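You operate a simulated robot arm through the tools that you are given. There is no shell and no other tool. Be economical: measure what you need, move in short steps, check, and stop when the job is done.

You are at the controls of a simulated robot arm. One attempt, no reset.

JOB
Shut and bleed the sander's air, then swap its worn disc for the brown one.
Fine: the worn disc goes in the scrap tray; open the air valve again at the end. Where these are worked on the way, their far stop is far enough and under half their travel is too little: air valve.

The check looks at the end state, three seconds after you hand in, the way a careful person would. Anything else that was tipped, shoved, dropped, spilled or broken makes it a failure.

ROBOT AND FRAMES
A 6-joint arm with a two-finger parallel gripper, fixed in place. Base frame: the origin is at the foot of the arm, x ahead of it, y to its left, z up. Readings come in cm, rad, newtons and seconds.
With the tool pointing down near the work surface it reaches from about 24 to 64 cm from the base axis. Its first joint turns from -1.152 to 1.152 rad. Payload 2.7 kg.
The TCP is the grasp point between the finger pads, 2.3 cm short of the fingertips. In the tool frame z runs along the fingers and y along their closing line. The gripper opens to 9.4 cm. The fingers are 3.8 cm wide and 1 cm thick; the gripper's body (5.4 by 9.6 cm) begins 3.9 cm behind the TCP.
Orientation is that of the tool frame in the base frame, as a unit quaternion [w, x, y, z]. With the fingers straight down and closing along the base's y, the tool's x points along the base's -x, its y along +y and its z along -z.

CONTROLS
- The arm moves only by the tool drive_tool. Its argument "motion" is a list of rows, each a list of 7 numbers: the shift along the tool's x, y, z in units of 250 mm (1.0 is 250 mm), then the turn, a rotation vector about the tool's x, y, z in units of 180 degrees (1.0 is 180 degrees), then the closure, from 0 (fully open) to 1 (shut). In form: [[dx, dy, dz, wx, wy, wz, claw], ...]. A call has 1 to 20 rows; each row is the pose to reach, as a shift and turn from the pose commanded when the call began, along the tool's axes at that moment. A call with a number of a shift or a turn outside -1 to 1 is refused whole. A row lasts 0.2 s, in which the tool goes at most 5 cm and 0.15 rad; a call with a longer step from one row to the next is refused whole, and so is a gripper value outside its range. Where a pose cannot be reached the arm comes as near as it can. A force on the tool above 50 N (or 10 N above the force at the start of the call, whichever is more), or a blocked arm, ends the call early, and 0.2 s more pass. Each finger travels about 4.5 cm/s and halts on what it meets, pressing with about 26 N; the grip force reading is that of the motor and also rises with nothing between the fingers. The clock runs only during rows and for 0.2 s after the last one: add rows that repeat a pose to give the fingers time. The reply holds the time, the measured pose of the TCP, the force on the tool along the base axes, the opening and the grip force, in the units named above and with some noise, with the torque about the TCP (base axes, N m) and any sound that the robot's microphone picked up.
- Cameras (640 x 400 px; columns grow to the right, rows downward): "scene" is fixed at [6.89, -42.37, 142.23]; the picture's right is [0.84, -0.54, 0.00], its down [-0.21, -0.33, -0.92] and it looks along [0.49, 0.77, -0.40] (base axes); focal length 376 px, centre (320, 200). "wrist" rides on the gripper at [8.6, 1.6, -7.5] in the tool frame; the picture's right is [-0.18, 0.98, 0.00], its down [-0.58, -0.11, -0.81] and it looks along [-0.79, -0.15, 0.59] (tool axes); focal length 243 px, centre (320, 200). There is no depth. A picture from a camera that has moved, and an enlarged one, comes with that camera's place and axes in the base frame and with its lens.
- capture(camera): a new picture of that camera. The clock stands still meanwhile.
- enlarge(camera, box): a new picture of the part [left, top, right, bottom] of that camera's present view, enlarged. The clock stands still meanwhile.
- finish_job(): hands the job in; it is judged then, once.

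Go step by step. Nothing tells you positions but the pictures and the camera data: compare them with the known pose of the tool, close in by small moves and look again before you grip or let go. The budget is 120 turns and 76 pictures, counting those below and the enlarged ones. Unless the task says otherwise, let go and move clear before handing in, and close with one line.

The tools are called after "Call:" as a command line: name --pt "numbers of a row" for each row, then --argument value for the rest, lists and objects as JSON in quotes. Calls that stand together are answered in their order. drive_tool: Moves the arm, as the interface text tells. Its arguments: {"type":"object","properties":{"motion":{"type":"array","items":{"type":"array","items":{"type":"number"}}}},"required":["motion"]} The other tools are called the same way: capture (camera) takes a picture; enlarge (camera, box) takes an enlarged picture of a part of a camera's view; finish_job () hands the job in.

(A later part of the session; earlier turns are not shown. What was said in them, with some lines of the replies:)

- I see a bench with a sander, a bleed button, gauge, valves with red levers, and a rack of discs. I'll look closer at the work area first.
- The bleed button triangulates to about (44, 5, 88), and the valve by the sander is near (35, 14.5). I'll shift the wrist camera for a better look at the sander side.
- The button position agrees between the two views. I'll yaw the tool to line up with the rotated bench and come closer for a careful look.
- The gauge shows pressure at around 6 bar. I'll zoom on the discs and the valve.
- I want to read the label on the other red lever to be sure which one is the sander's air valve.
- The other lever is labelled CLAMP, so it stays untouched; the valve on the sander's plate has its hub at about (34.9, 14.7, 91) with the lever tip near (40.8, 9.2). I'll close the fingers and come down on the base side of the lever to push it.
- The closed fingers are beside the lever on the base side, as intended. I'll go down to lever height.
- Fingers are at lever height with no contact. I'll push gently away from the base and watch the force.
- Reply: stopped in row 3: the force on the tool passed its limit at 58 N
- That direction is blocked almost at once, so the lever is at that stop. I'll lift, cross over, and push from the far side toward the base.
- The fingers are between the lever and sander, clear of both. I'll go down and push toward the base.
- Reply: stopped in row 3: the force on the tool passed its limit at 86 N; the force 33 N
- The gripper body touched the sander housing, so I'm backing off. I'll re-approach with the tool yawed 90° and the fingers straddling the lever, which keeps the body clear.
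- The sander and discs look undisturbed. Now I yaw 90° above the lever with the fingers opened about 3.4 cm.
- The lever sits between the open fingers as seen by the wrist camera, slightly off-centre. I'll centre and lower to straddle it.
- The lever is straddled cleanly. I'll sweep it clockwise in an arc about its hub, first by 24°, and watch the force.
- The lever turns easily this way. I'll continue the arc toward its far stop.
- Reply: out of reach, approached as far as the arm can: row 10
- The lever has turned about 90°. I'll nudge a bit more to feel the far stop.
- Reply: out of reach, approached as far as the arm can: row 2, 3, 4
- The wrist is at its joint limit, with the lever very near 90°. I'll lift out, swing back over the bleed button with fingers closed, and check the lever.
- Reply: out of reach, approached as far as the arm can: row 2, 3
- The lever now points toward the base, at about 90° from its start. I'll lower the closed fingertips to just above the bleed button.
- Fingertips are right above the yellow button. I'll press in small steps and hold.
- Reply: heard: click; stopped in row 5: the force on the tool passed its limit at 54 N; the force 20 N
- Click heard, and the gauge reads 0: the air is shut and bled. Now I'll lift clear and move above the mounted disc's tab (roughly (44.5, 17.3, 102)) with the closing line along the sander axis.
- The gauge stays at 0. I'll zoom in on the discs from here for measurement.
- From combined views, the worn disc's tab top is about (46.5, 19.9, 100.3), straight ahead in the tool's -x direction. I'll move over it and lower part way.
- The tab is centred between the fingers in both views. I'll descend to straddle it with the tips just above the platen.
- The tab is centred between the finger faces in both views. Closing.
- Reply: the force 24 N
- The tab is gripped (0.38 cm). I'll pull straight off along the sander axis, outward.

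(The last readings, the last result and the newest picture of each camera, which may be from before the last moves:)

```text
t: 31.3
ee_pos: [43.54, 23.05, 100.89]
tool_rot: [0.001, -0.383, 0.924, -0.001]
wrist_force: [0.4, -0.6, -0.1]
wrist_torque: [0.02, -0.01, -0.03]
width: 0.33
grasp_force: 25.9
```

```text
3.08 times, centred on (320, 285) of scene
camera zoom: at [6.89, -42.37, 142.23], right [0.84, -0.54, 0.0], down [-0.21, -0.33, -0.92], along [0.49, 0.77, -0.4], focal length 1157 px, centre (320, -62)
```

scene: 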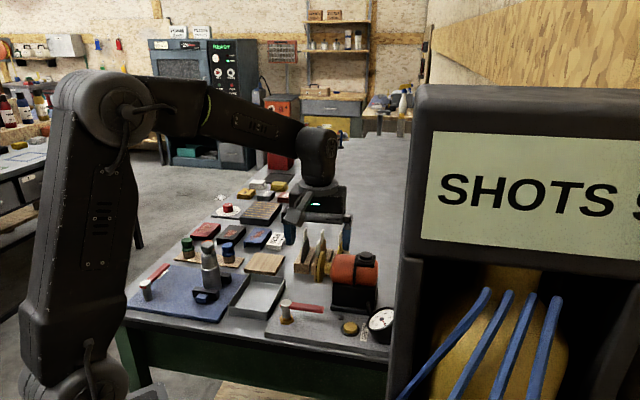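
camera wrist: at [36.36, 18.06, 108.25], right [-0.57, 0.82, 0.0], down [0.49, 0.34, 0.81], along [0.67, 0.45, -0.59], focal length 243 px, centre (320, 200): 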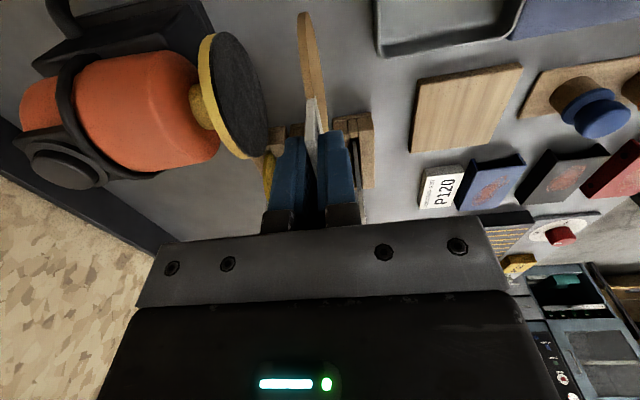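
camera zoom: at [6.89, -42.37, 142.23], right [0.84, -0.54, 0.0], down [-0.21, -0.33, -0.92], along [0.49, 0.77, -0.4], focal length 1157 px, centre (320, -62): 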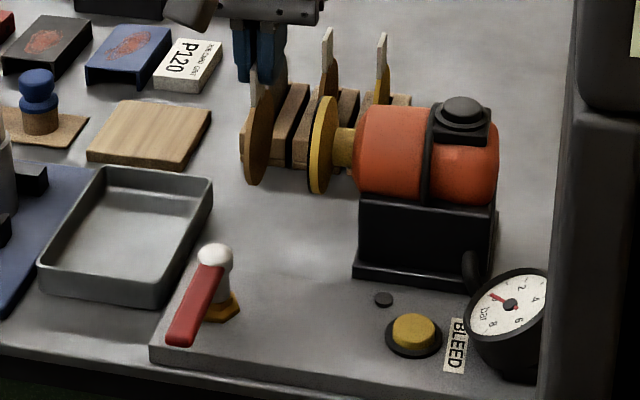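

The worn disc came off cleanly. The tray centre is about (32.7, 24.2); I'll carry the disc over, tilt it 40° toward the sander side so it settles leaning inside, and check before lowering fully.

Call:
drive_tool --pt "0 0 -0.12 0 0 0 1" --pt "0 0 -0.24 0 0 0 1" --pt "0.09 0.046 -0.24 0 0 0 1" --pt "0.18 0.092 -0.24 0 0 0 1" --pt "0.271 0.139 -0.24 0 0 0 1" --pt "0.271 0.139 -0.24 -0.0444 0 0 1" --pt "0.271 0.139 -0.24 -0.0888 0 0 1" --pt "0.271 0.139 -0.24 -0.1332 0 0 1" --pt "0.271 0.139 -0.24 -0.1776 0 0 1" --pt "0.271 0.139 -0.24 -0.222 0 0 1" --pt "0.271 0.139 -0.12 -0.222 0 0 1" --pt "0.271 0.139 0.04 -0.222 0 0 1" --pt "0.271 0.139 0.04 -0.222 0 0 1"

Call:
capture --camera "wrist"

Call:
enlarge --camera "scene" --box '[220, 210, 360, 330]'

```text
t: 34.1
ee_pos: [36.33, 20.85, 99.92]
tool_rot: [-0.13, -0.36, 0.868, 0.315]
wrist_force: [1.1, -0.6, -0.7]
wrist_torque: [0.0, -0.01, -0.01]
width: 0.35
grasp_force: 25.9
```

```text
33 pictures are left
camera wrist: at [32.8, 12.13, 106.64], right [-0.4, 0.66, 0.63], down [0.84, -0.01, 0.55], along [0.37, 0.75, -0.55], focal length 243 px, centre (320, 200)
```

wrist: 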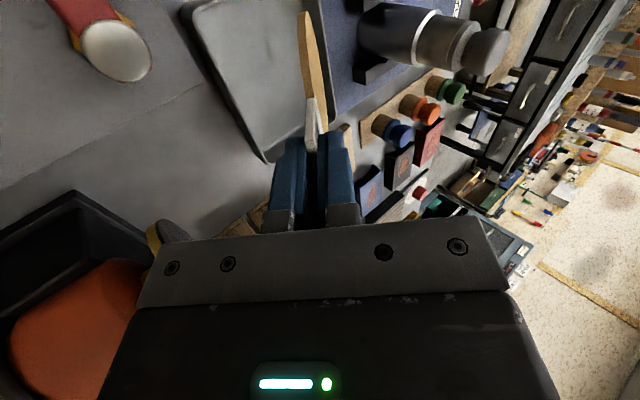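

```text
3.33 times, centred on (290, 270) of scene
camera zoom: at [6.9, -42.37, 142.23], right [0.84, -0.54, 0.0], down [-0.21, -0.33, -0.92], along [0.49, 0.77, -0.4], focal length 1253 px, centre (420, -33)
```

zoom: 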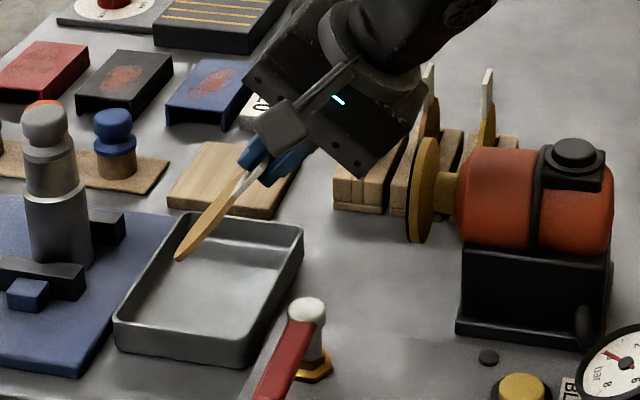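

The disc bottom hangs inside the tray's mat-side wall. I'll lower it vertically.

Call:
drive_tool --pt "0 -0.03 0.036 0 0 0 1" --pt "0 -0.06 0.072 0 0 0 1" --pt "0 -0.082 0.098 0 0 0 1" --pt "0 -0.082 0.098 0 0 0 1"

Call:
capture --camera "wrist"

Call:
enlarge --camera "scene" --box '[220, 210, 360, 330]'

```text
t: 35.1
ee_pos: [36.28, 20.55, 96.56]
tool_rot: [-0.129, -0.36, 0.869, 0.315]
wrist_force: [-0.5, 0.3, -1.0]
wrist_torque: [-0.02, -0.05, 0.01]
width: 0.34
grasp_force: 26.1
```

```text
31 pictures are left
camera wrist: at [32.75, 12.06, 103.36], right [-0.4, 0.66, 0.63], down [0.84, -0.01, 0.55], along [0.37, 0.75, -0.55], focal length 243 px, centre (320, 200)
```

wrist: 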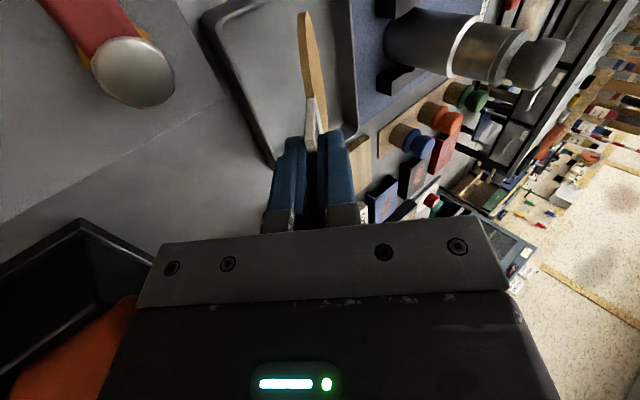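

```text
3.33 times, centred on (290, 270) of scene
camera zoom: at [6.89, -42.37, 142.23], right [0.84, -0.54, 0.0], down [-0.21, -0.33, -0.92], along [0.49, 0.77, -0.4], focal length 1253 px, centre (420, -33)
```

zoom: 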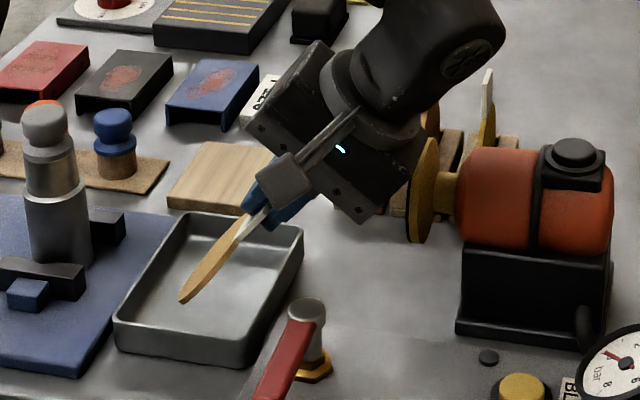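

The disc is inside the tray, just above the floor. I'll lower a little further, feeling for contact.

Call:
drive_tool --pt "0 -0.01 0.012 0 0 0 1" --pt "0 -0.02 0.024 0 0 0 1" --pt "0 -0.02 0.024 0 0 0 1"

Call:
enlarge --camera "scene" --box '[240, 230, 340, 320]'

```text
t: 35.9
ee_pos: [36.27, 20.65, 95.71]
tool_rot: [-0.13, -0.359, 0.869, 0.315]
wrist_force: [0.4, 0.0, -0.4]
wrist_torque: [-0.01, -0.02, 0.0]
width: 0.33
grasp_force: 26.1
```

```text
4.44 times, centred on (290, 275) of scene
camera zoom: at [6.89, -42.37, 142.23], right [0.84, -0.54, 0.0], down [-0.21, -0.33, -0.92], along [0.49, 0.77, -0.4], focal length 1671 px, centre (453, -133)
```

zoom: 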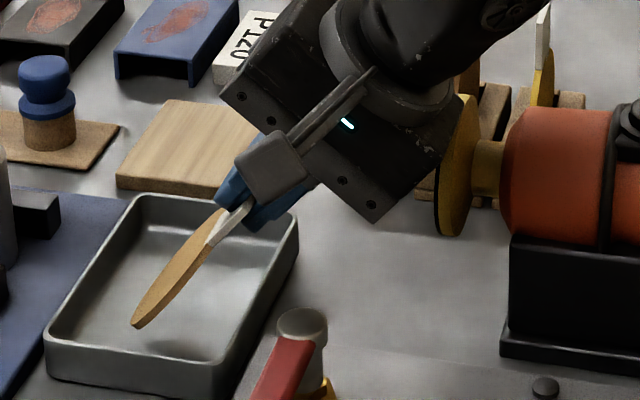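

No contact yet; lowering a bit more.

Call:
drive_tool --pt "0 -0.01 0.012 0 0 0 1" --pt "0 -0.02 0.024 0 0 0 1" --pt "0 -0.03 0.036 0 0 0 1" --pt "0 -0.03 0.036 0 0 0 1"

Call:
enlarge --camera "scene" --box '[240, 230, 340, 320]'

```text
t: 36.9
ee_pos: [36.24, 20.74, 94.52]
tool_rot: [-0.13, -0.36, 0.869, 0.315]
wrist_force: [-0.3, -0.4, -0.3]
wrist_torque: [0.01, 0.0, 0.01]
width: 0.33
grasp_force: 26.3
```

```text
4.44 times, centred on (290, 275) of scene
camera zoom: at [6.89, -42.37, 142.23], right [0.84, -0.54, 0.0], down [-0.21, -0.33, -0.92], along [0.49, 0.77, -0.4], focal length 1671 px, centre (453, -133)
```

zoom: 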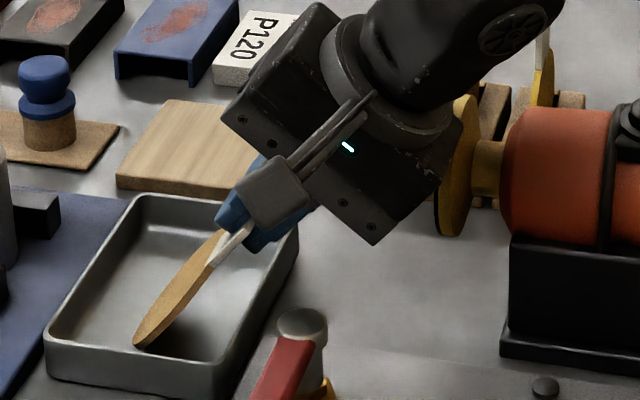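

Nearly at the floor, with its shadow close. One last small lowering, then I'll check contact.

Call:
drive_tool --pt "0 -0.01 0.012 0 0 0 1" --pt "0 -0.02 0.024 0 0 0 1" --pt "0 -0.02 0.024 0 0 0 1"

Call:
capture --camera "wrist"

```text
t: 37.7
ee_pos: [36.18, 20.68, 94.03]
tool_rot: [-0.127, -0.36, 0.869, 0.314]
wrist_force: [-0.2, -9.6, 29.5]
wrist_torque: [-0.13, -0.53, -0.43]
width: 0.38
grasp_force: 25.5
```

```text
27 pictures are left
camera wrist: at [32.78, 12.03, 100.74], right [-0.41, 0.66, 0.63], down [0.83, -0.01, 0.55], along [0.38, 0.75, -0.55], focal length 243 px, centre (320, 200)
```

wrist: 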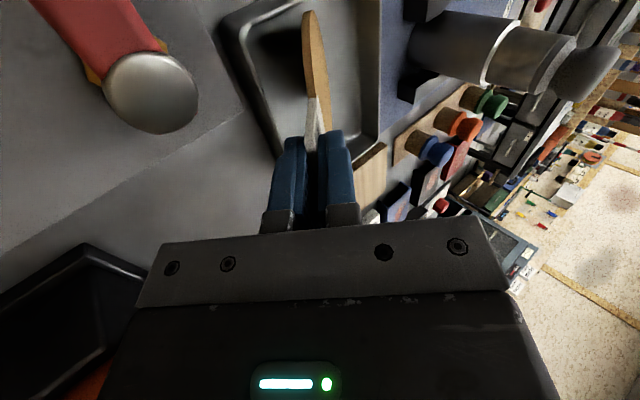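

Contact with the tray floor. I'll ease up slightly, open modestly and withdraw along the finger direction.

Call:
drive_tool --pt "0 0.006 -0.008 0 0 0 1" --pt "0 0.006 -0.008 0 0 0 0.87" --pt "0 0.006 -0.008 0 0 0 0.75" --pt "0 0.006 -0.008 0 0 0 0.75" --pt "0 0.006 -0.05 0 0 0 0.75" --pt "0 0.006 -0.1 0 0 0 0.75" --pt "0 0.006 -0.16 0 0 0 0.75" --pt "0 0.006 -0.24 0 0 0 0.75"

Call:
enlarge --camera "scene" --box '[220, 210, 360, 330]'

```text
t: 39.5
ee_pos: [38.96, 17.87, 98.53]
tool_rot: [-0.13, -0.36, 0.869, 0.315]
wrist_force: [0.3, -0.4, -0.1]
wrist_torque: [0.01, 0.04, 0.03]
width: 2.33
grasp_force: 0.1
```

```text
3.33 times, centred on (290, 270) of scene
camera zoom: at [6.89, -42.37, 142.23], right [0.84, -0.54, 0.0], down [-0.21, -0.33, -0.92], along [0.49, 0.77, -0.4], focal length 1253 px, centre (420, -33)
```

zoom: 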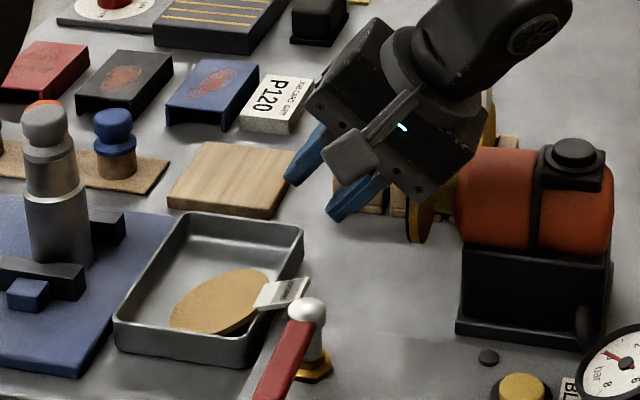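

The worn disc lies in the tray, with its tab over the rim. I'll raise and straighten the tool.

Call:
drive_tool --pt "0 0.046 -0.055 0.0444 0 0 0.7" --pt "0 0.092 -0.11 0.0888 0 0 0.7" --pt "0 0.138 -0.165 0.1332 0 0 0.7" --pt "0 0.184 -0.22 0.1776 0 0 0.7" --pt "0 0.23 -0.276 0.222 0 0 0.7" --pt "0 0.23 -0.276 0.222 0 0 0.7"

```text
t: 40.9
ee_pos: [39.03, 18.04, 107.64]
tool_rot: [0.0, -0.383, 0.924, -0.002]
wrist_force: [0.5, -0.3, 0.1]
wrist_torque: [0.0, 0.02, 0.01]
width: 2.82
grasp_force: 0.0
```

Now over to the rack's brown disc, tab estimated near (52.4, 27.9, 97.5).

Call:
drive_tool --pt "-0.16 -0.025 0 0 0 0 0.7" --pt "-0.32 -0.05 0 0 0 0 0.7" --pt "-0.48 -0.075 0 0 0 0 0.7" --pt "-0.658 -0.1 0 0 0 0 0.7" --pt "-0.658 -0.1 0.1 0 0 0 0.7" --pt "-0.658 -0.1 0.15 0 0 0 0.7" --pt "-0.658 -0.1 0.15 0 0 0 0.7"

Call:
capture --camera "wrist"

Call:
enlarge --camera "scene" --box '[280, 210, 360, 280]'

```text
t: 42.5
ee_pos: [52.19, 27.85, 103.87]
tool_rot: [0.001, -0.383, 0.924, -0.002]
wrist_force: [-0.2, -0.5, 0.8]
wrist_torque: [0.01, 0.0, 0.0]
width: 2.84
grasp_force: 0.1
```

```text
25 pictures are left
camera wrist: at [45.06, 22.87, 111.35], right [-0.57, 0.82, 0.0], down [0.49, 0.34, 0.81], along [0.67, 0.45, -0.59], focal length 243 px, centre (320, 200)
```

wrist: 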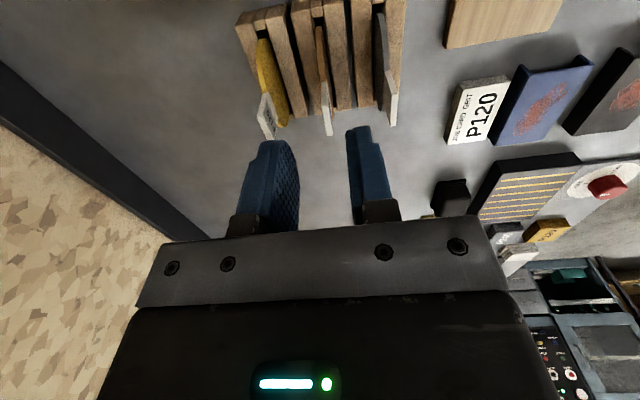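

```text
5.71 times, centred on (320, 245) of scene
camera zoom: at [6.89, -42.37, 142.23], right [0.84, -0.54, 0.0], down [-0.21, -0.33, -0.92], along [0.49, 0.77, -0.4], focal length 2148 px, centre (320, -57)
```

zoom: 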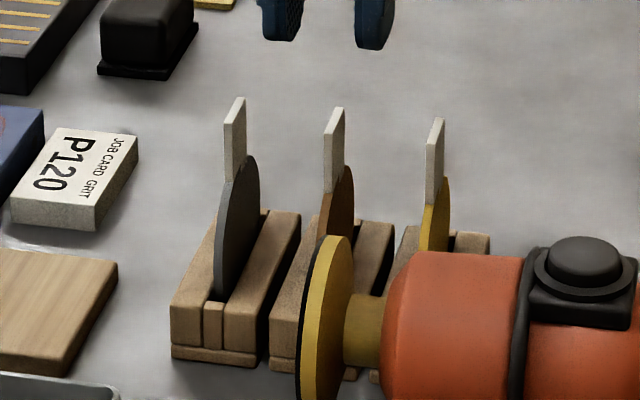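

The brown tab looks about 2 cm further ahead and centred laterally. I'll shift forward and lower a bit, then look again.

Call:
drive_tool --pt "-0.04 0.003 0.03 0 0 0 0.7" --pt "-0.078 0.003 0.09 0 0 0 0.7" --pt "-0.078 0.003 0.09 0 0 0 0.7"

Call:
capture --camera "wrist"

Call:
enlarge --camera "scene" --box '[280, 210, 360, 280]'

```text
t: 43.3
ee_pos: [53.59, 29.44, 101.59]
tool_rot: [0.001, -0.383, 0.924, -0.001]
wrist_force: [0.2, -0.2, 0.1]
wrist_torque: [0.03, 0.02, 0.04]
width: 2.81
grasp_force: 0.0
```

```text
23 pictures are left
camera wrist: at [46.44, 24.41, 109.02], right [-0.57, 0.82, 0.0], down [0.49, 0.34, 0.81], along [0.67, 0.45, -0.59], focal length 243 px, centre (320, 200)
```

wrist: 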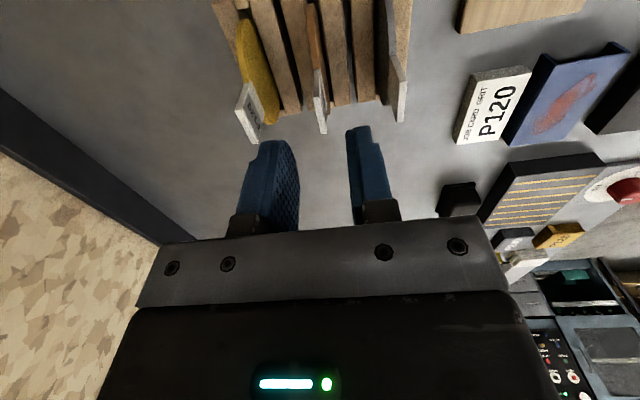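

```text
5.71 times, centred on (320, 245) of scene
camera zoom: at [6.9, -42.37, 142.23], right [0.84, -0.54, 0.0], down [-0.21, -0.33, -0.92], along [0.49, 0.77, -0.4], focal length 2148 px, centre (320, -57)
```

zoom: 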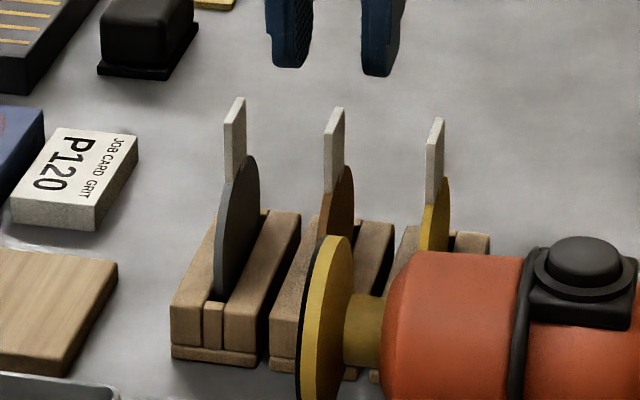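

Relative to the first grip geometry, the brown tab sits about 0.9 cm further ahead and lower. I'll move forward and down around it, then check.

Call:
drive_tool --pt "-0.036 0 0 0 0 0 0.7" --pt "-0.036 0 0.06 0 0 0 0.7" --pt "-0.036 0 0.13 0 0 0 0.7" --pt "-0.036 0 0.13 0 0 0 0.7"

Call:
capture --camera "wrist"

Call:
enlarge --camera "scene" --box '[280, 210, 360, 280]'

```text
t: 44.3
ee_pos: [54.25, 30.12, 98.28]
tool_rot: [0.001, -0.382, 0.924, -0.001]
wrist_force: [0.2, -0.1, 0.0]
wrist_torque: [0.03, 0.06, -0.01]
width: 2.81
grasp_force: 0.0
```

```text
21 pictures are left
camera wrist: at [47.04, 25.05, 105.71], right [-0.57, 0.82, 0.0], down [0.49, 0.34, 0.81], along [0.67, 0.45, -0.59], focal length 243 px, centre (320, 200)
```

wrist: 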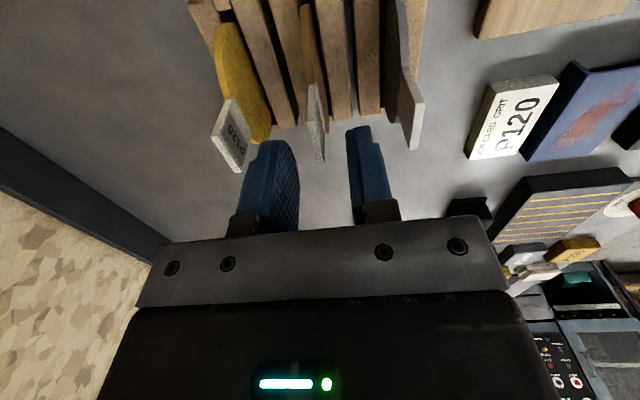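

```text
5.71 times, centred on (320, 245) of scene
camera zoom: at [6.89, -42.37, 142.23], right [0.84, -0.54, 0.0], down [-0.21, -0.33, -0.92], along [0.49, 0.77, -0.4], focal length 2148 px, centre (320, -57)
```

zoom: 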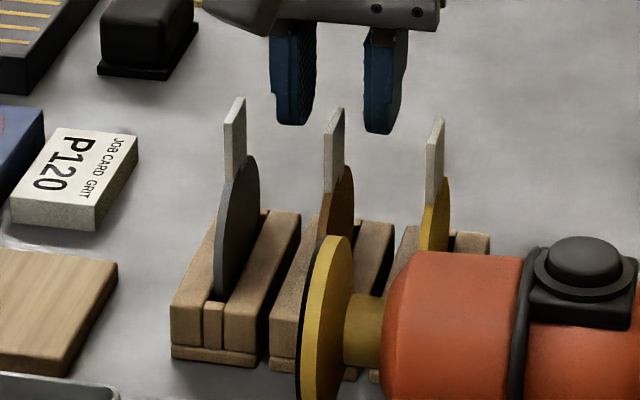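

The tab is centred and needs about 1.45 cm more descent to match the first grip. I'll descend and close.

Call:
drive_tool --pt "0 0 0.03 0 0 0 0.7" --pt "0 0 0.057 0 0 0 0.7" --pt "0 0 0.057 0 0 0 0.7" --pt "0 0 0.057 0 0 0 0.85" --pt "0 0 0.057 0 0 0 1" --pt "0 0 0.057 0 0 0 1" --pt "0 0 0.057 0 0 0 1"

Call:
capture --camera "wrist"

Call:
enlarge --camera "scene" --box '[280, 210, 360, 280]'

```text
t: 45.9
ee_pos: [54.21, 30.01, 96.89]
tool_rot: [0.001, -0.382, 0.924, -0.002]
wrist_force: [0.2, 0.2, -0.1]
wrist_torque: [0.03, -0.04, 0.0]
width: 0.33
grasp_force: 25.9
```

```text
19 pictures are left
camera wrist: at [47.1, 24.97, 104.38], right [-0.57, 0.82, 0.0], down [0.49, 0.34, 0.81], along [0.67, 0.45, -0.59], focal length 243 px, centre (320, 200)
```

wrist: 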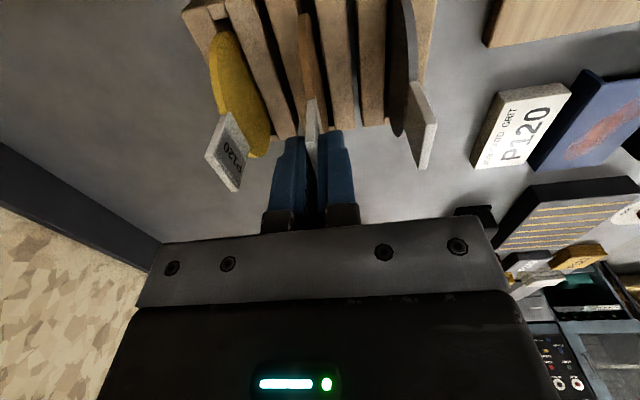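

```text
5.71 times, centred on (320, 245) of scene
camera zoom: at [6.89, -42.37, 142.23], right [0.84, -0.54, 0.0], down [-0.21, -0.33, -0.92], along [0.49, 0.77, -0.4], focal length 2148 px, centre (320, -57)
```

zoom: 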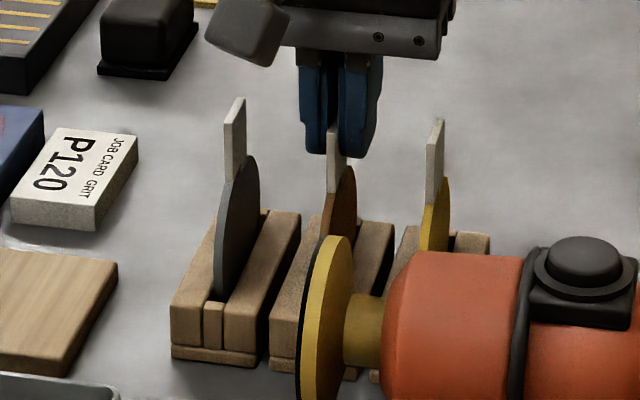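

Brown tab gripped; the yellow disc happens to be tagged P120 like the job card lying nearby, but the order is for the brown one. Lifting it straight out.

Call:
drive_tool --pt "0 0 -0.03 0 0 0 1" --pt "0 0 -0.08 0 0 0 1" --pt "0 0 -0.16 0 0 0 1" --pt "0 0 -0.26 0 0 0 1" --pt "0 0 -0.4 0 0 0 1" --pt "0 0 -0.4 0 0 0 1"

Call:
enlarge --camera "scene" --box '[260, 190, 380, 295]'

Call:
capture --camera "wrist"

```text
t: 47.3
ee_pos: [53.82, 29.7, 107.04]
tool_rot: [0.001, -0.383, 0.924, -0.001]
wrist_force: [-0.1, 0.5, -0.4]
wrist_torque: [0.01, -0.04, 0.01]
width: 0.35
grasp_force: 26.3
out of reach, approached as far as the arm can: row 5, 6
```

```text
3.81 times, centred on (320, 242) of scene
camera zoom: at [6.89, -42.37, 142.23], right [0.84, -0.54, 0.0], down [-0.21, -0.33, -0.92], along [0.49, 0.77, -0.4], focal length 1432 px, centre (320, 38)
```

zoom: 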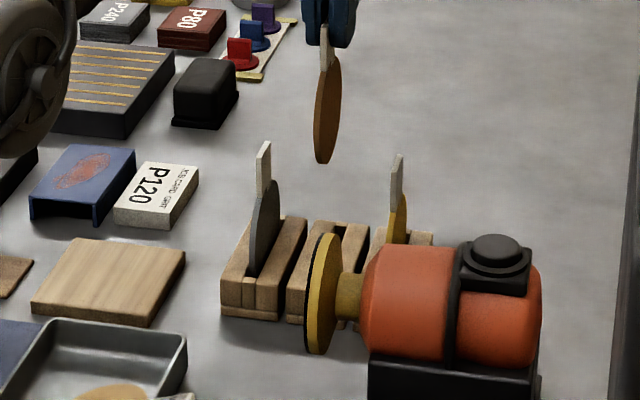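

```text
16 pictures are left
camera wrist: at [46.65, 24.77, 114.43], right [-0.57, 0.82, 0.0], down [0.49, 0.34, 0.81], along [0.67, 0.45, -0.59], focal length 243 px, centre (320, 200)
```

wrist: 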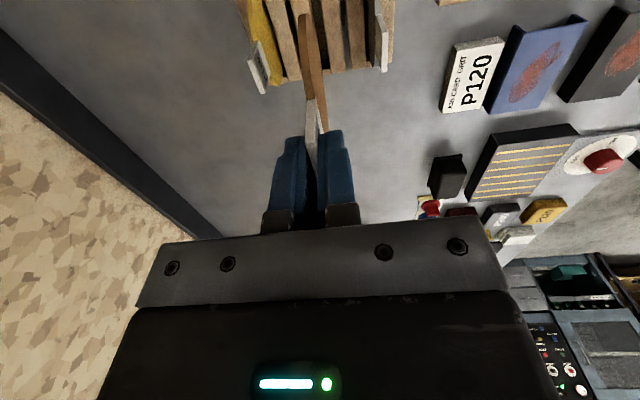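

The brown disc is out of the rack. I'll carry it to a stand-off in front of the platen, aligned with the earlier pull-off path.

Call:
drive_tool --pt "0.1 0.01 0 0 0 0 1" --pt "0.2 0.05 0 0 0 0 1" --pt "0.32 0.1 0 0 0 0 1" --pt "0.42 0.14 0 0 0 0 1" --pt "0.479 0.162 0 0 0 0 1" --pt "0.479 0.162 0.08 0 0 0 1" --pt "0.479 0.162 0.16 0 0 0 1" --pt "0.479 0.162 0.246 0 0 0 1" --pt "0.479 0.162 0.246 0 0 0 1"

Call:
capture --camera "wrist"

Call:
enlarge --camera "scene" --box '[280, 210, 380, 295]'

```text
t: 49.3
ee_pos: [42.6, 24.11, 100.57]
tool_rot: [0.002, -0.383, 0.924, -0.002]
wrist_force: [0.4, 0.2, 0.0]
wrist_torque: [-0.01, 0.07, 0.0]
width: 0.36
grasp_force: 26.0
```

```text
15 pictures are left
camera wrist: at [35.39, 19.14, 107.99], right [-0.57, 0.82, 0.0], down [0.49, 0.34, 0.81], along [0.67, 0.45, -0.59], focal length 243 px, centre (320, 200)
```

wrist: 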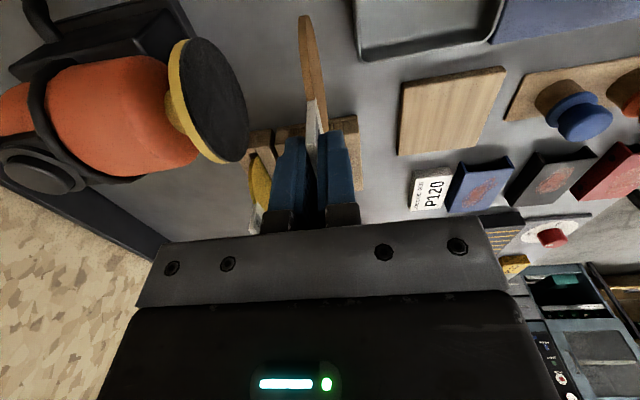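

```text
4.71 times, centred on (330, 252) of scene
camera zoom: at [6.89, -42.37, 142.23], right [0.84, -0.54, 0.0], down [-0.21, -0.33, -0.92], along [0.49, 0.77, -0.4], focal length 1769 px, centre (273, -47)
```

zoom: 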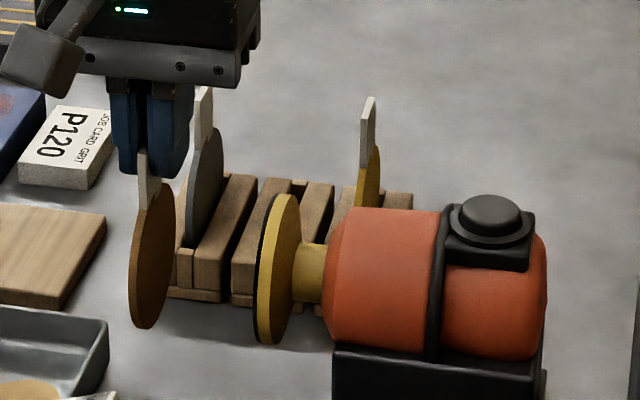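

The new disc faces the platen squarely at the right height, within a couple of millimetres. I'll push it on along the axis, slowing near contact.

Call:
drive_tool --pt "0.002 -0.06 -0.006 0 0 0 1" --pt "0.004 -0.12 -0.006 0 0 0 1" --pt "0.004 -0.17 -0.006 0 0 0 1" --pt "0.004 -0.19 -0.006 0 0 0 1" --pt "0.004 -0.2 -0.006 0 0 0 1" --pt "0.004 -0.2 -0.006 0 0 0 1"

Call:
enlarge --camera "scene" --box '[280, 210, 380, 295]'

Call:
capture --camera "wrist"

```text
t: 50.7
ee_pos: [46.0, 20.35, 100.87]
tool_rot: [0.0, -0.383, 0.924, -0.002]
wrist_force: [-0.2, 0.6, -1.1]
wrist_torque: [-0.01, 0.0, 0.01]
width: 0.34
grasp_force: 25.4
```

```text
4.71 times, centred on (330, 252) of scene
camera zoom: at [6.89, -42.37, 142.23], right [0.84, -0.54, 0.0], down [-0.21, -0.33, -0.92], along [0.49, 0.77, -0.4], focal length 1769 px, centre (273, -47)
```

zoom: 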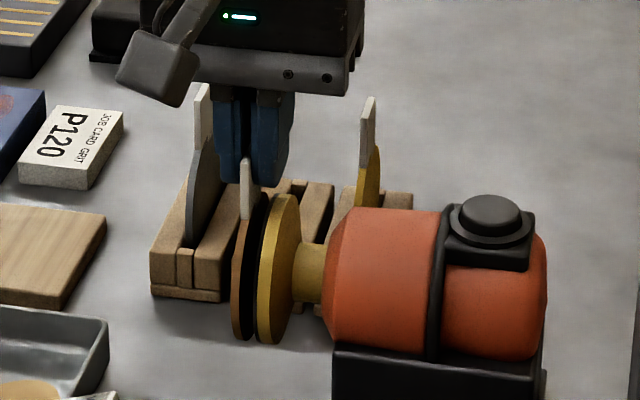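

```text
12 pictures are left
camera wrist: at [38.83, 15.44, 108.25], right [-0.57, 0.82, 0.0], down [0.49, 0.34, 0.81], along [0.67, 0.45, -0.59], focal length 243 px, centre (320, 200)
```

wrist: 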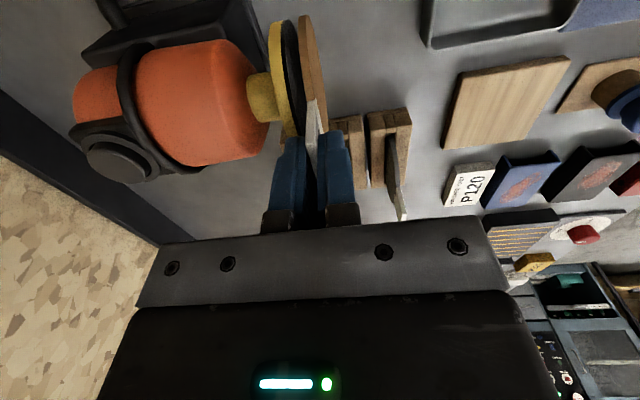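

The disc and platen line up, with under 1 cm of gap left. I'll press on in fine steps.

Call:
drive_tool --pt "0 -0.008 0 0 0 0 1" --pt "0 -0.016 0 0 0 0 1" --pt "0 -0.022 0 0 0 0 1" --pt "0 -0.028 0 0 0 0 1" --pt "0 -0.033 0 0 0 0 1" --pt "0 -0.033 0 0 0 0 1"

Call:
enlarge --camera "scene" --box '[280, 210, 380, 295]'

```text
t: 52.1
ee_pos: [46.47, 19.89, 100.83]
tool_rot: [0.0, -0.384, 0.923, -0.001]
wrist_force: [-6.8, 5.8, 2.1]
wrist_torque: [0.04, 0.15, -0.07]
width: 0.33
grasp_force: 25.8
```

```text
4.71 times, centred on (330, 252) of scene
camera zoom: at [6.87, -42.36, 142.24], right [0.84, -0.54, 0.0], down [-0.21, -0.33, -0.92], along [0.49, 0.77, -0.4], focal length 1769 px, centre (273, -47)
```

zoom: 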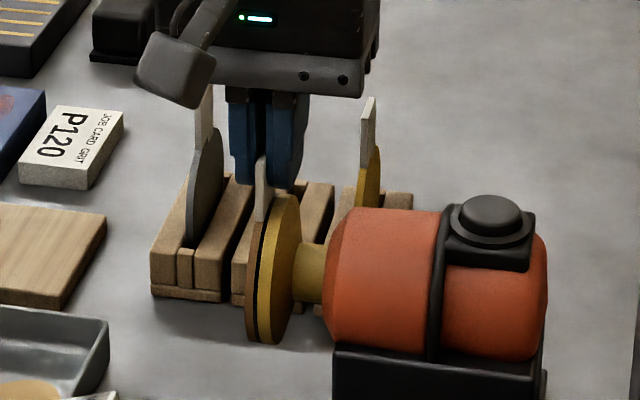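

The disc is seated with about 9 N of contact. I'll press slightly firmer, then open the fingers and rise.

Call:
drive_tool --pt "0 -0.005 0 0 0 0 1" --pt "0 -0.008 0 0 0 0 1" --pt "0 -0.008 0 0 0 0 1"

Call:
drive_tool --pt "0 0 0 0 0 0 0.85" --pt "0 0 0 0 0 0 0.65" --pt "0 0 0 0 0 0 0.65" --pt "0 0 0 0 0 0 0.65" --pt "0 0 -0.05 0 0 0 0.65" --pt "0 0 -0.15 0 0 0 0.65" --pt "0 0 -0.25 0 0 0 0.65"

Call:
enlarge --camera "scene" --box '[240, 210, 390, 340]'

```text
t: 52.9
ee_pos: [46.53, 19.93, 100.79]
tool_rot: [0.0, -0.383, 0.924, 0.0]
wrist_force: [-18.2, 16.8, 7.6]
wrist_torque: [0.24, 0.54, -0.19]
width: 0.36
grasp_force: 26.2
```

```text
t: 54.5
ee_pos: [46.71, 19.87, 107.12]
tool_rot: [0.001, -0.382, 0.924, -0.002]
wrist_force: [-0.2, -0.2, 0.2]
wrist_torque: [-0.01, -0.02, 0.03]
width: 3.27
grasp_force: 0.2
```

```text
3.08 times, centred on (315, 275) of scene
camera zoom: at [6.89, -42.37, 142.23], right [0.84, -0.54, 0.0], down [-0.21, -0.33, -0.92], along [0.49, 0.77, -0.4], focal length 1157 px, centre (335, -31)
```

zoom: 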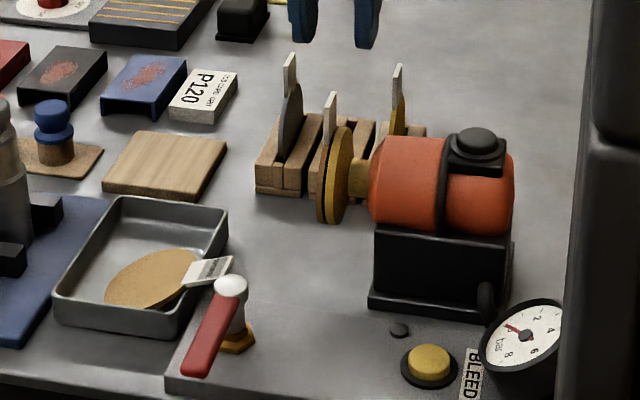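

The brown disc is mounted and holding. Next is reopening the air valve, so I'll swing toward the lever, starting with the first half of the yaw.

Call:
drive_tool --pt "0.045 0.007 0 0 0 0.045 0.64" --pt "0.09 0.014 0 0 0 0.09 0.64" --pt "0.135 0.021 0 0 0 0.135 0.64" --pt "0.18 0.028 0 0 0 0.18 0.64" --pt "0.225 0.035 0 0 0 0.225 0.64" --pt "0.27 0.042 0 0 0 0.27 0.64" --pt "0.32 0.049 0 0 0 0.315 0.64" --pt "0.37 0.056 0 0 0 0.36 0.64" --pt "0.42 0.063 0 0 0 0.405 0.64" --pt "0.47 0.07 0 0 0 0.45 0.64" --pt "0.526 0.078 0 0 0 0.495 0.64" --pt "0.526 0.078 0 0 0 0.5 0.64"

```text
t: 57.1
ee_pos: [35.97, 11.86, 106.93]
tool_rot: [0.002, 0.384, 0.923, 0.0]
wrist_force: [-0.4, -1.2, -0.3]
wrist_torque: [0.0, 0.0, -0.02]
width: 3.39
grasp_force: 0.1
```

Call:
drive_tool --pt "0.01 -0.02 0.03 0 0 0.042 0.64" --pt "0.02 -0.04 0.06 0 0 0.084 0.64" --pt "0.03 -0.06 0.09 0 0 0.126 0.64" --pt "0.04 -0.08 0.12 0 0 0.168 0.64" --pt "0.05 -0.1 0.15 0 0 0.21 0.64" --pt "0.06 -0.12 0.18 0 0 0.252 0.64" --pt "0.07 -0.14 0.21 0 0 0.294 0.64" --pt "0.08 -0.16 0.24 0 0 0.336 0.64" --pt "0.09 -0.18 0.27 0 0 0.378 0.64" --pt "0.101 -0.208 0.3 0 0 0.42 0.64" --pt "0.101 -0.208 0.32 0 0 0.461 0.64" --pt "0.101 -0.208 0.32 0 0 0.461 0.64"

Call:
capture --camera "wrist"

```text
t: 59.7
ee_pos: [30.55, 10.01, 99.01]
tool_rot: [0.002, 0.899, 0.437, 0.001]
wrist_force: [-0.8, 0.1, 0.1]
wrist_torque: [-0.03, 0.02, 0.0]
width: 3.38
grasp_force: 0.0
```

```text
9 pictures are left
camera wrist: at [37.21, 15.79, 106.51], right [0.66, -0.75, 0.0], down [-0.45, -0.39, 0.81], along [-0.6, -0.53, -0.59], focal length 243 px, centre (320, 200)
```

wrist: 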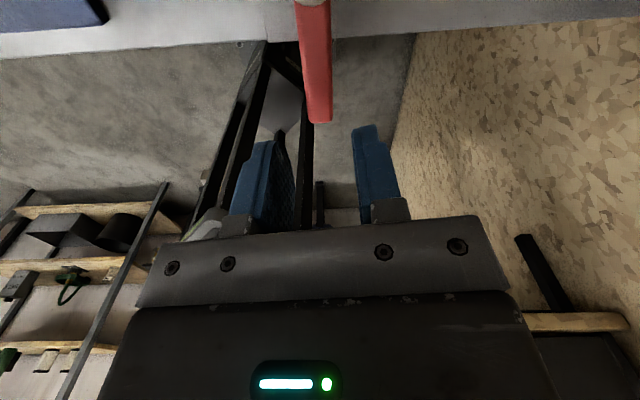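

The lever lies centred in the finger gap. Lowering to straddle it.

Call:
drive_tool --pt "0 0 0.1 0 0 0 0.64" --pt "0 0 0.2 0 0 0 0.64" --pt "0 0 0.26 0 0 0 0.64" --pt "0 0 0.304 0 0 0 0.64" --pt "0 0 0.304 0 0 0 0.64"

Call:
capture --camera "wrist"

```text
t: 60.9
ee_pos: [30.47, 9.94, 91.41]
tool_rot: [0.001, 0.899, 0.438, 0.0]
wrist_force: [-0.3, 0.4, 0.3]
wrist_torque: [0.0, -0.01, -0.01]
width: 3.39
grasp_force: 0.0
```

```text
8 pictures are left
camera wrist: at [37.16, 15.73, 98.92], right [0.66, -0.75, 0.0], down [-0.44, -0.39, 0.81], along [-0.6, -0.53, -0.59], focal length 243 px, centre (320, 200)
```

wrist: 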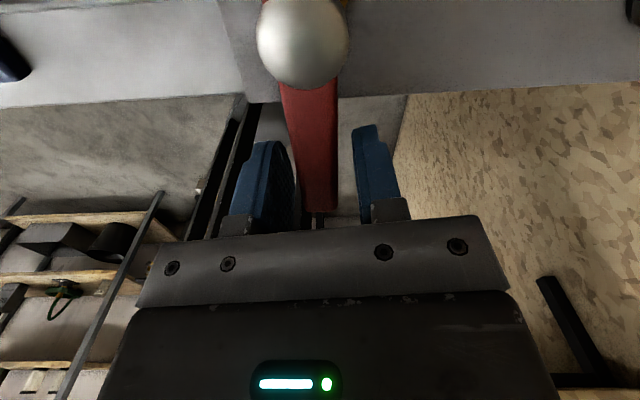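

Straddled. Sweeping the lever back counter-clockwise about its hub to open the air.

Call:
drive_tool --pt "-0.0003 0.0364 0 0 0 -0.0467 0.64" --pt "0.0048 0.0725 0 0 0 -0.0933 0.64" --pt "0.0151 0.1075 0 0 0 -0.14 0.64" --pt "0.0304 0.1406 0 0 0 -0.1867 0.64" --pt "0.0503 0.1711 0 0 0 -0.2333 0.64" --pt "0.0745 0.1983 0 0 0 -0.28 0.64" --pt "0.1024 0.2218 0 0 0 -0.3267 0.64" --pt "0.1334 0.2409 0 0 0 -0.3733 0.64" --pt "0.167 0.2552 0 0 0 -0.42 0.64" --pt "0.2022 0.2645 0 0 0 -0.4667 0.64" --pt "0.2022 0.2645 0 0 0 -0.4667 0.64"

Call:
capture --camera "wrist"

```text
t: 63.3
ee_pos: [38.81, 9.9, 91.56]
tool_rot: [0.001, 0.373, 0.928, 0.0]
wrist_force: [-0.6, -0.7, 0.1]
wrist_torque: [-0.05, 0.0, 0.02]
width: 3.39
grasp_force: 0.0
```

```text
7 pictures are left
camera wrist: at [33.83, 17.03, 98.93], right [0.81, 0.58, 0.0], down [0.34, -0.48, 0.81], along [0.47, -0.66, -0.59], focal length 243 px, centre (320, 200)
```

wrist: 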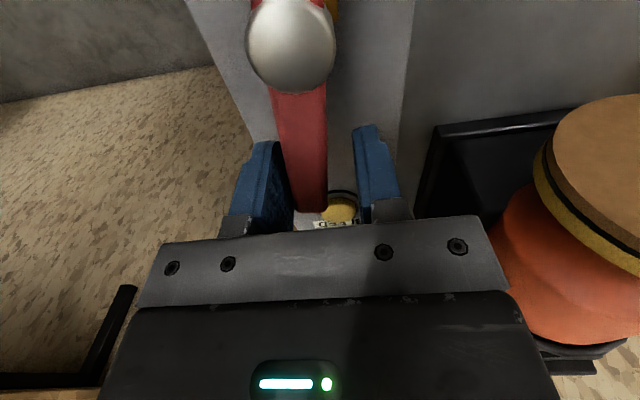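

A few degrees remain to the open stop. I'll nudge toward it in small steps.

Call:
drive_tool --pt "0 0.01 0 0 0 0 0.64" --pt "0 0.018 0 0 0 0 0.64" --pt "0 0.026 0 0 0 0 0.64" --pt "0 0.032 0 0 0 0 0.64" --pt "0 0.032 0 0 0 0 0.64"

Call:
capture --camera "wrist"

```text
t: 64.5
ee_pos: [39.49, 10.43, 91.48]
tool_rot: [0.002, 0.374, 0.927, 0.0]
wrist_force: [0.6, 0.2, -0.5]
wrist_torque: [0.02, 0.02, 0.01]
width: 3.4
grasp_force: 0.0
```

```text
6 pictures are left
camera wrist: at [34.43, 17.64, 98.93], right [0.81, 0.58, 0.0], down [0.34, -0.48, 0.81], along [0.47, -0.66, -0.59], focal length 243 px, centre (320, 200)
```

wrist: 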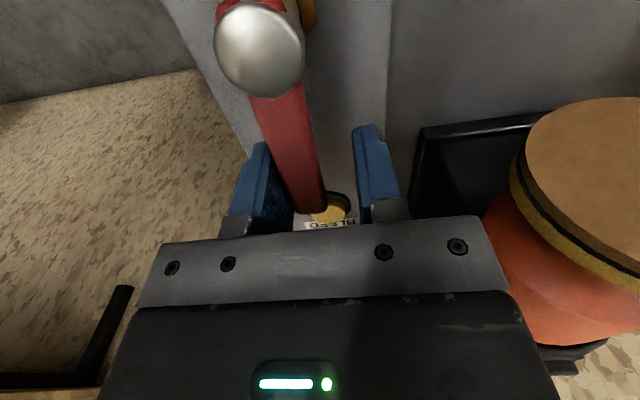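

Call:
drive_tool --pt "0 0.006 0 0 0 0 0.64" --pt "0 0.012 0 0 0 0 0.64" --pt "0 0.018 0 0 0 0 0.64" --pt "0 0.018 0 0 0 0 0.64"

Call:
enlarge --camera "scene" --box '[240, 230, 400, 350]'

```text
t: 65.5
ee_pos: [39.77, 10.72, 91.57]
tool_rot: [0.001, 0.375, 0.927, -0.001]
wrist_force: [-3.3, -7.1, -3.3]
wrist_torque: [0.13, -0.02, -0.09]
width: 3.71
grasp_force: 3.3
```

```text
3.33 times, centred on (320, 290) of scene
camera zoom: at [6.89, -42.39, 142.23], right [0.84, -0.54, 0.0], down [-0.21, -0.33, -0.92], along [0.49, 0.77, -0.4], focal length 1253 px, centre (320, -100)
```

zoom: 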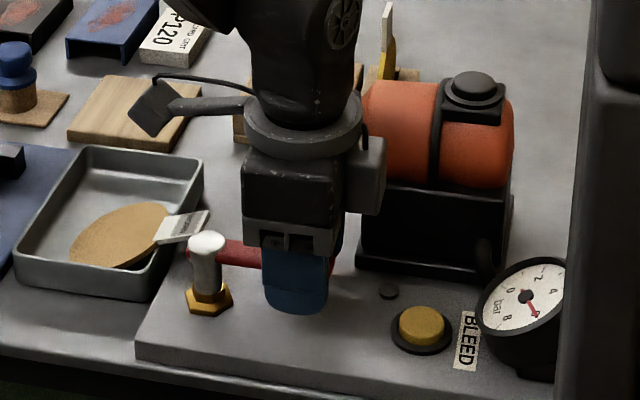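

The lever is firmly at the open stop, and the gauge is back at about 6 bar. I'll ease off the lever, lift clear and take a final look.

Call:
drive_tool --pt "0 -0.025 0 0 0 0 0.64" --pt "0 -0.025 -0.1 0 0 0 0.64" --pt "0 -0.025 -0.25 0 0 0 0.64" --pt "0 -0.025 -0.42 0 0 0 0.64" --pt "0 -0.025 -0.6 0 0 0 0.64" --pt "0.15 -0.025 -0.7 0 0 0 0.64" --pt "0.15 -0.025 -0.7 0 0 0 0.64"

Call:
enlarge --camera "scene" --box '[240, 220, 400, 350]'

Call:
capture --camera "scene"

```text
t: 67.1
ee_pos: [36.52, 13.01, 108.92]
tool_rot: [0.001, 0.373, 0.928, -0.001]
wrist_force: [0.4, -0.2, -0.1]
wrist_torque: [0.04, 0.0, 0.01]
width: 3.34
grasp_force: 0.0
```

```text
3.08 times, centred on (320, 285) of scene
camera zoom: at [6.89, -42.37, 142.23], right [0.84, -0.54, 0.0], down [-0.21, -0.33, -0.92], along [0.49, 0.77, -0.4], focal length 1157 px, centre (320, -62)
```

zoom: 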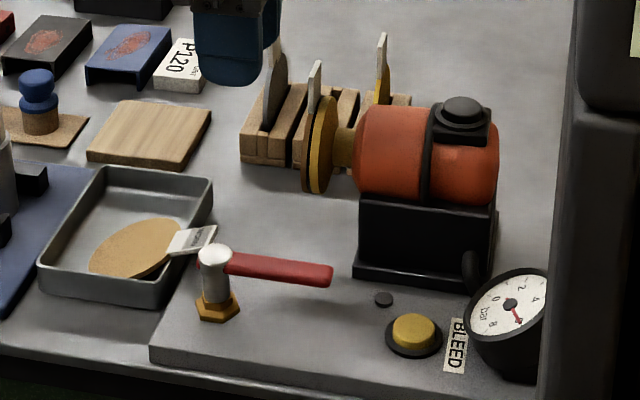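

```text
3 pictures are left
```

scene: 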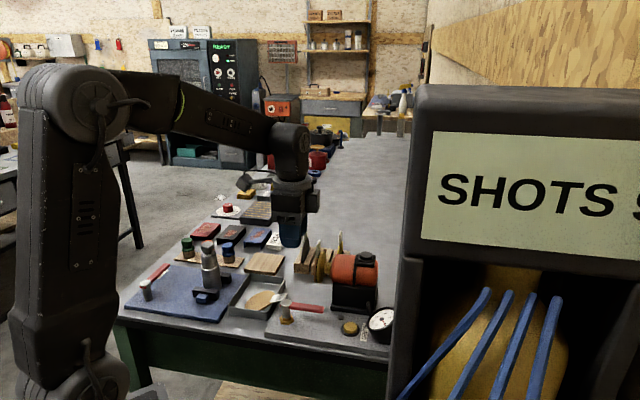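

The brown disc is mounted, the worn disc is in the tray, the valve is open at its stop with pressure back, and everything else is where it was. Handing in.

Call:
finish_job

```text
The job is handed in.
```

I shut and bled the sander's air to 0 bar, put the worn disc in the scrap tray (its tab overhangs the rim), fitted the brown disc, and opened the air valve again to about 6 bar. The gripper bumped the sander housing once on the way, with no visible damage, and the yellow disc, not the brown one, carries the P120 tag that matches the job card on the bench.
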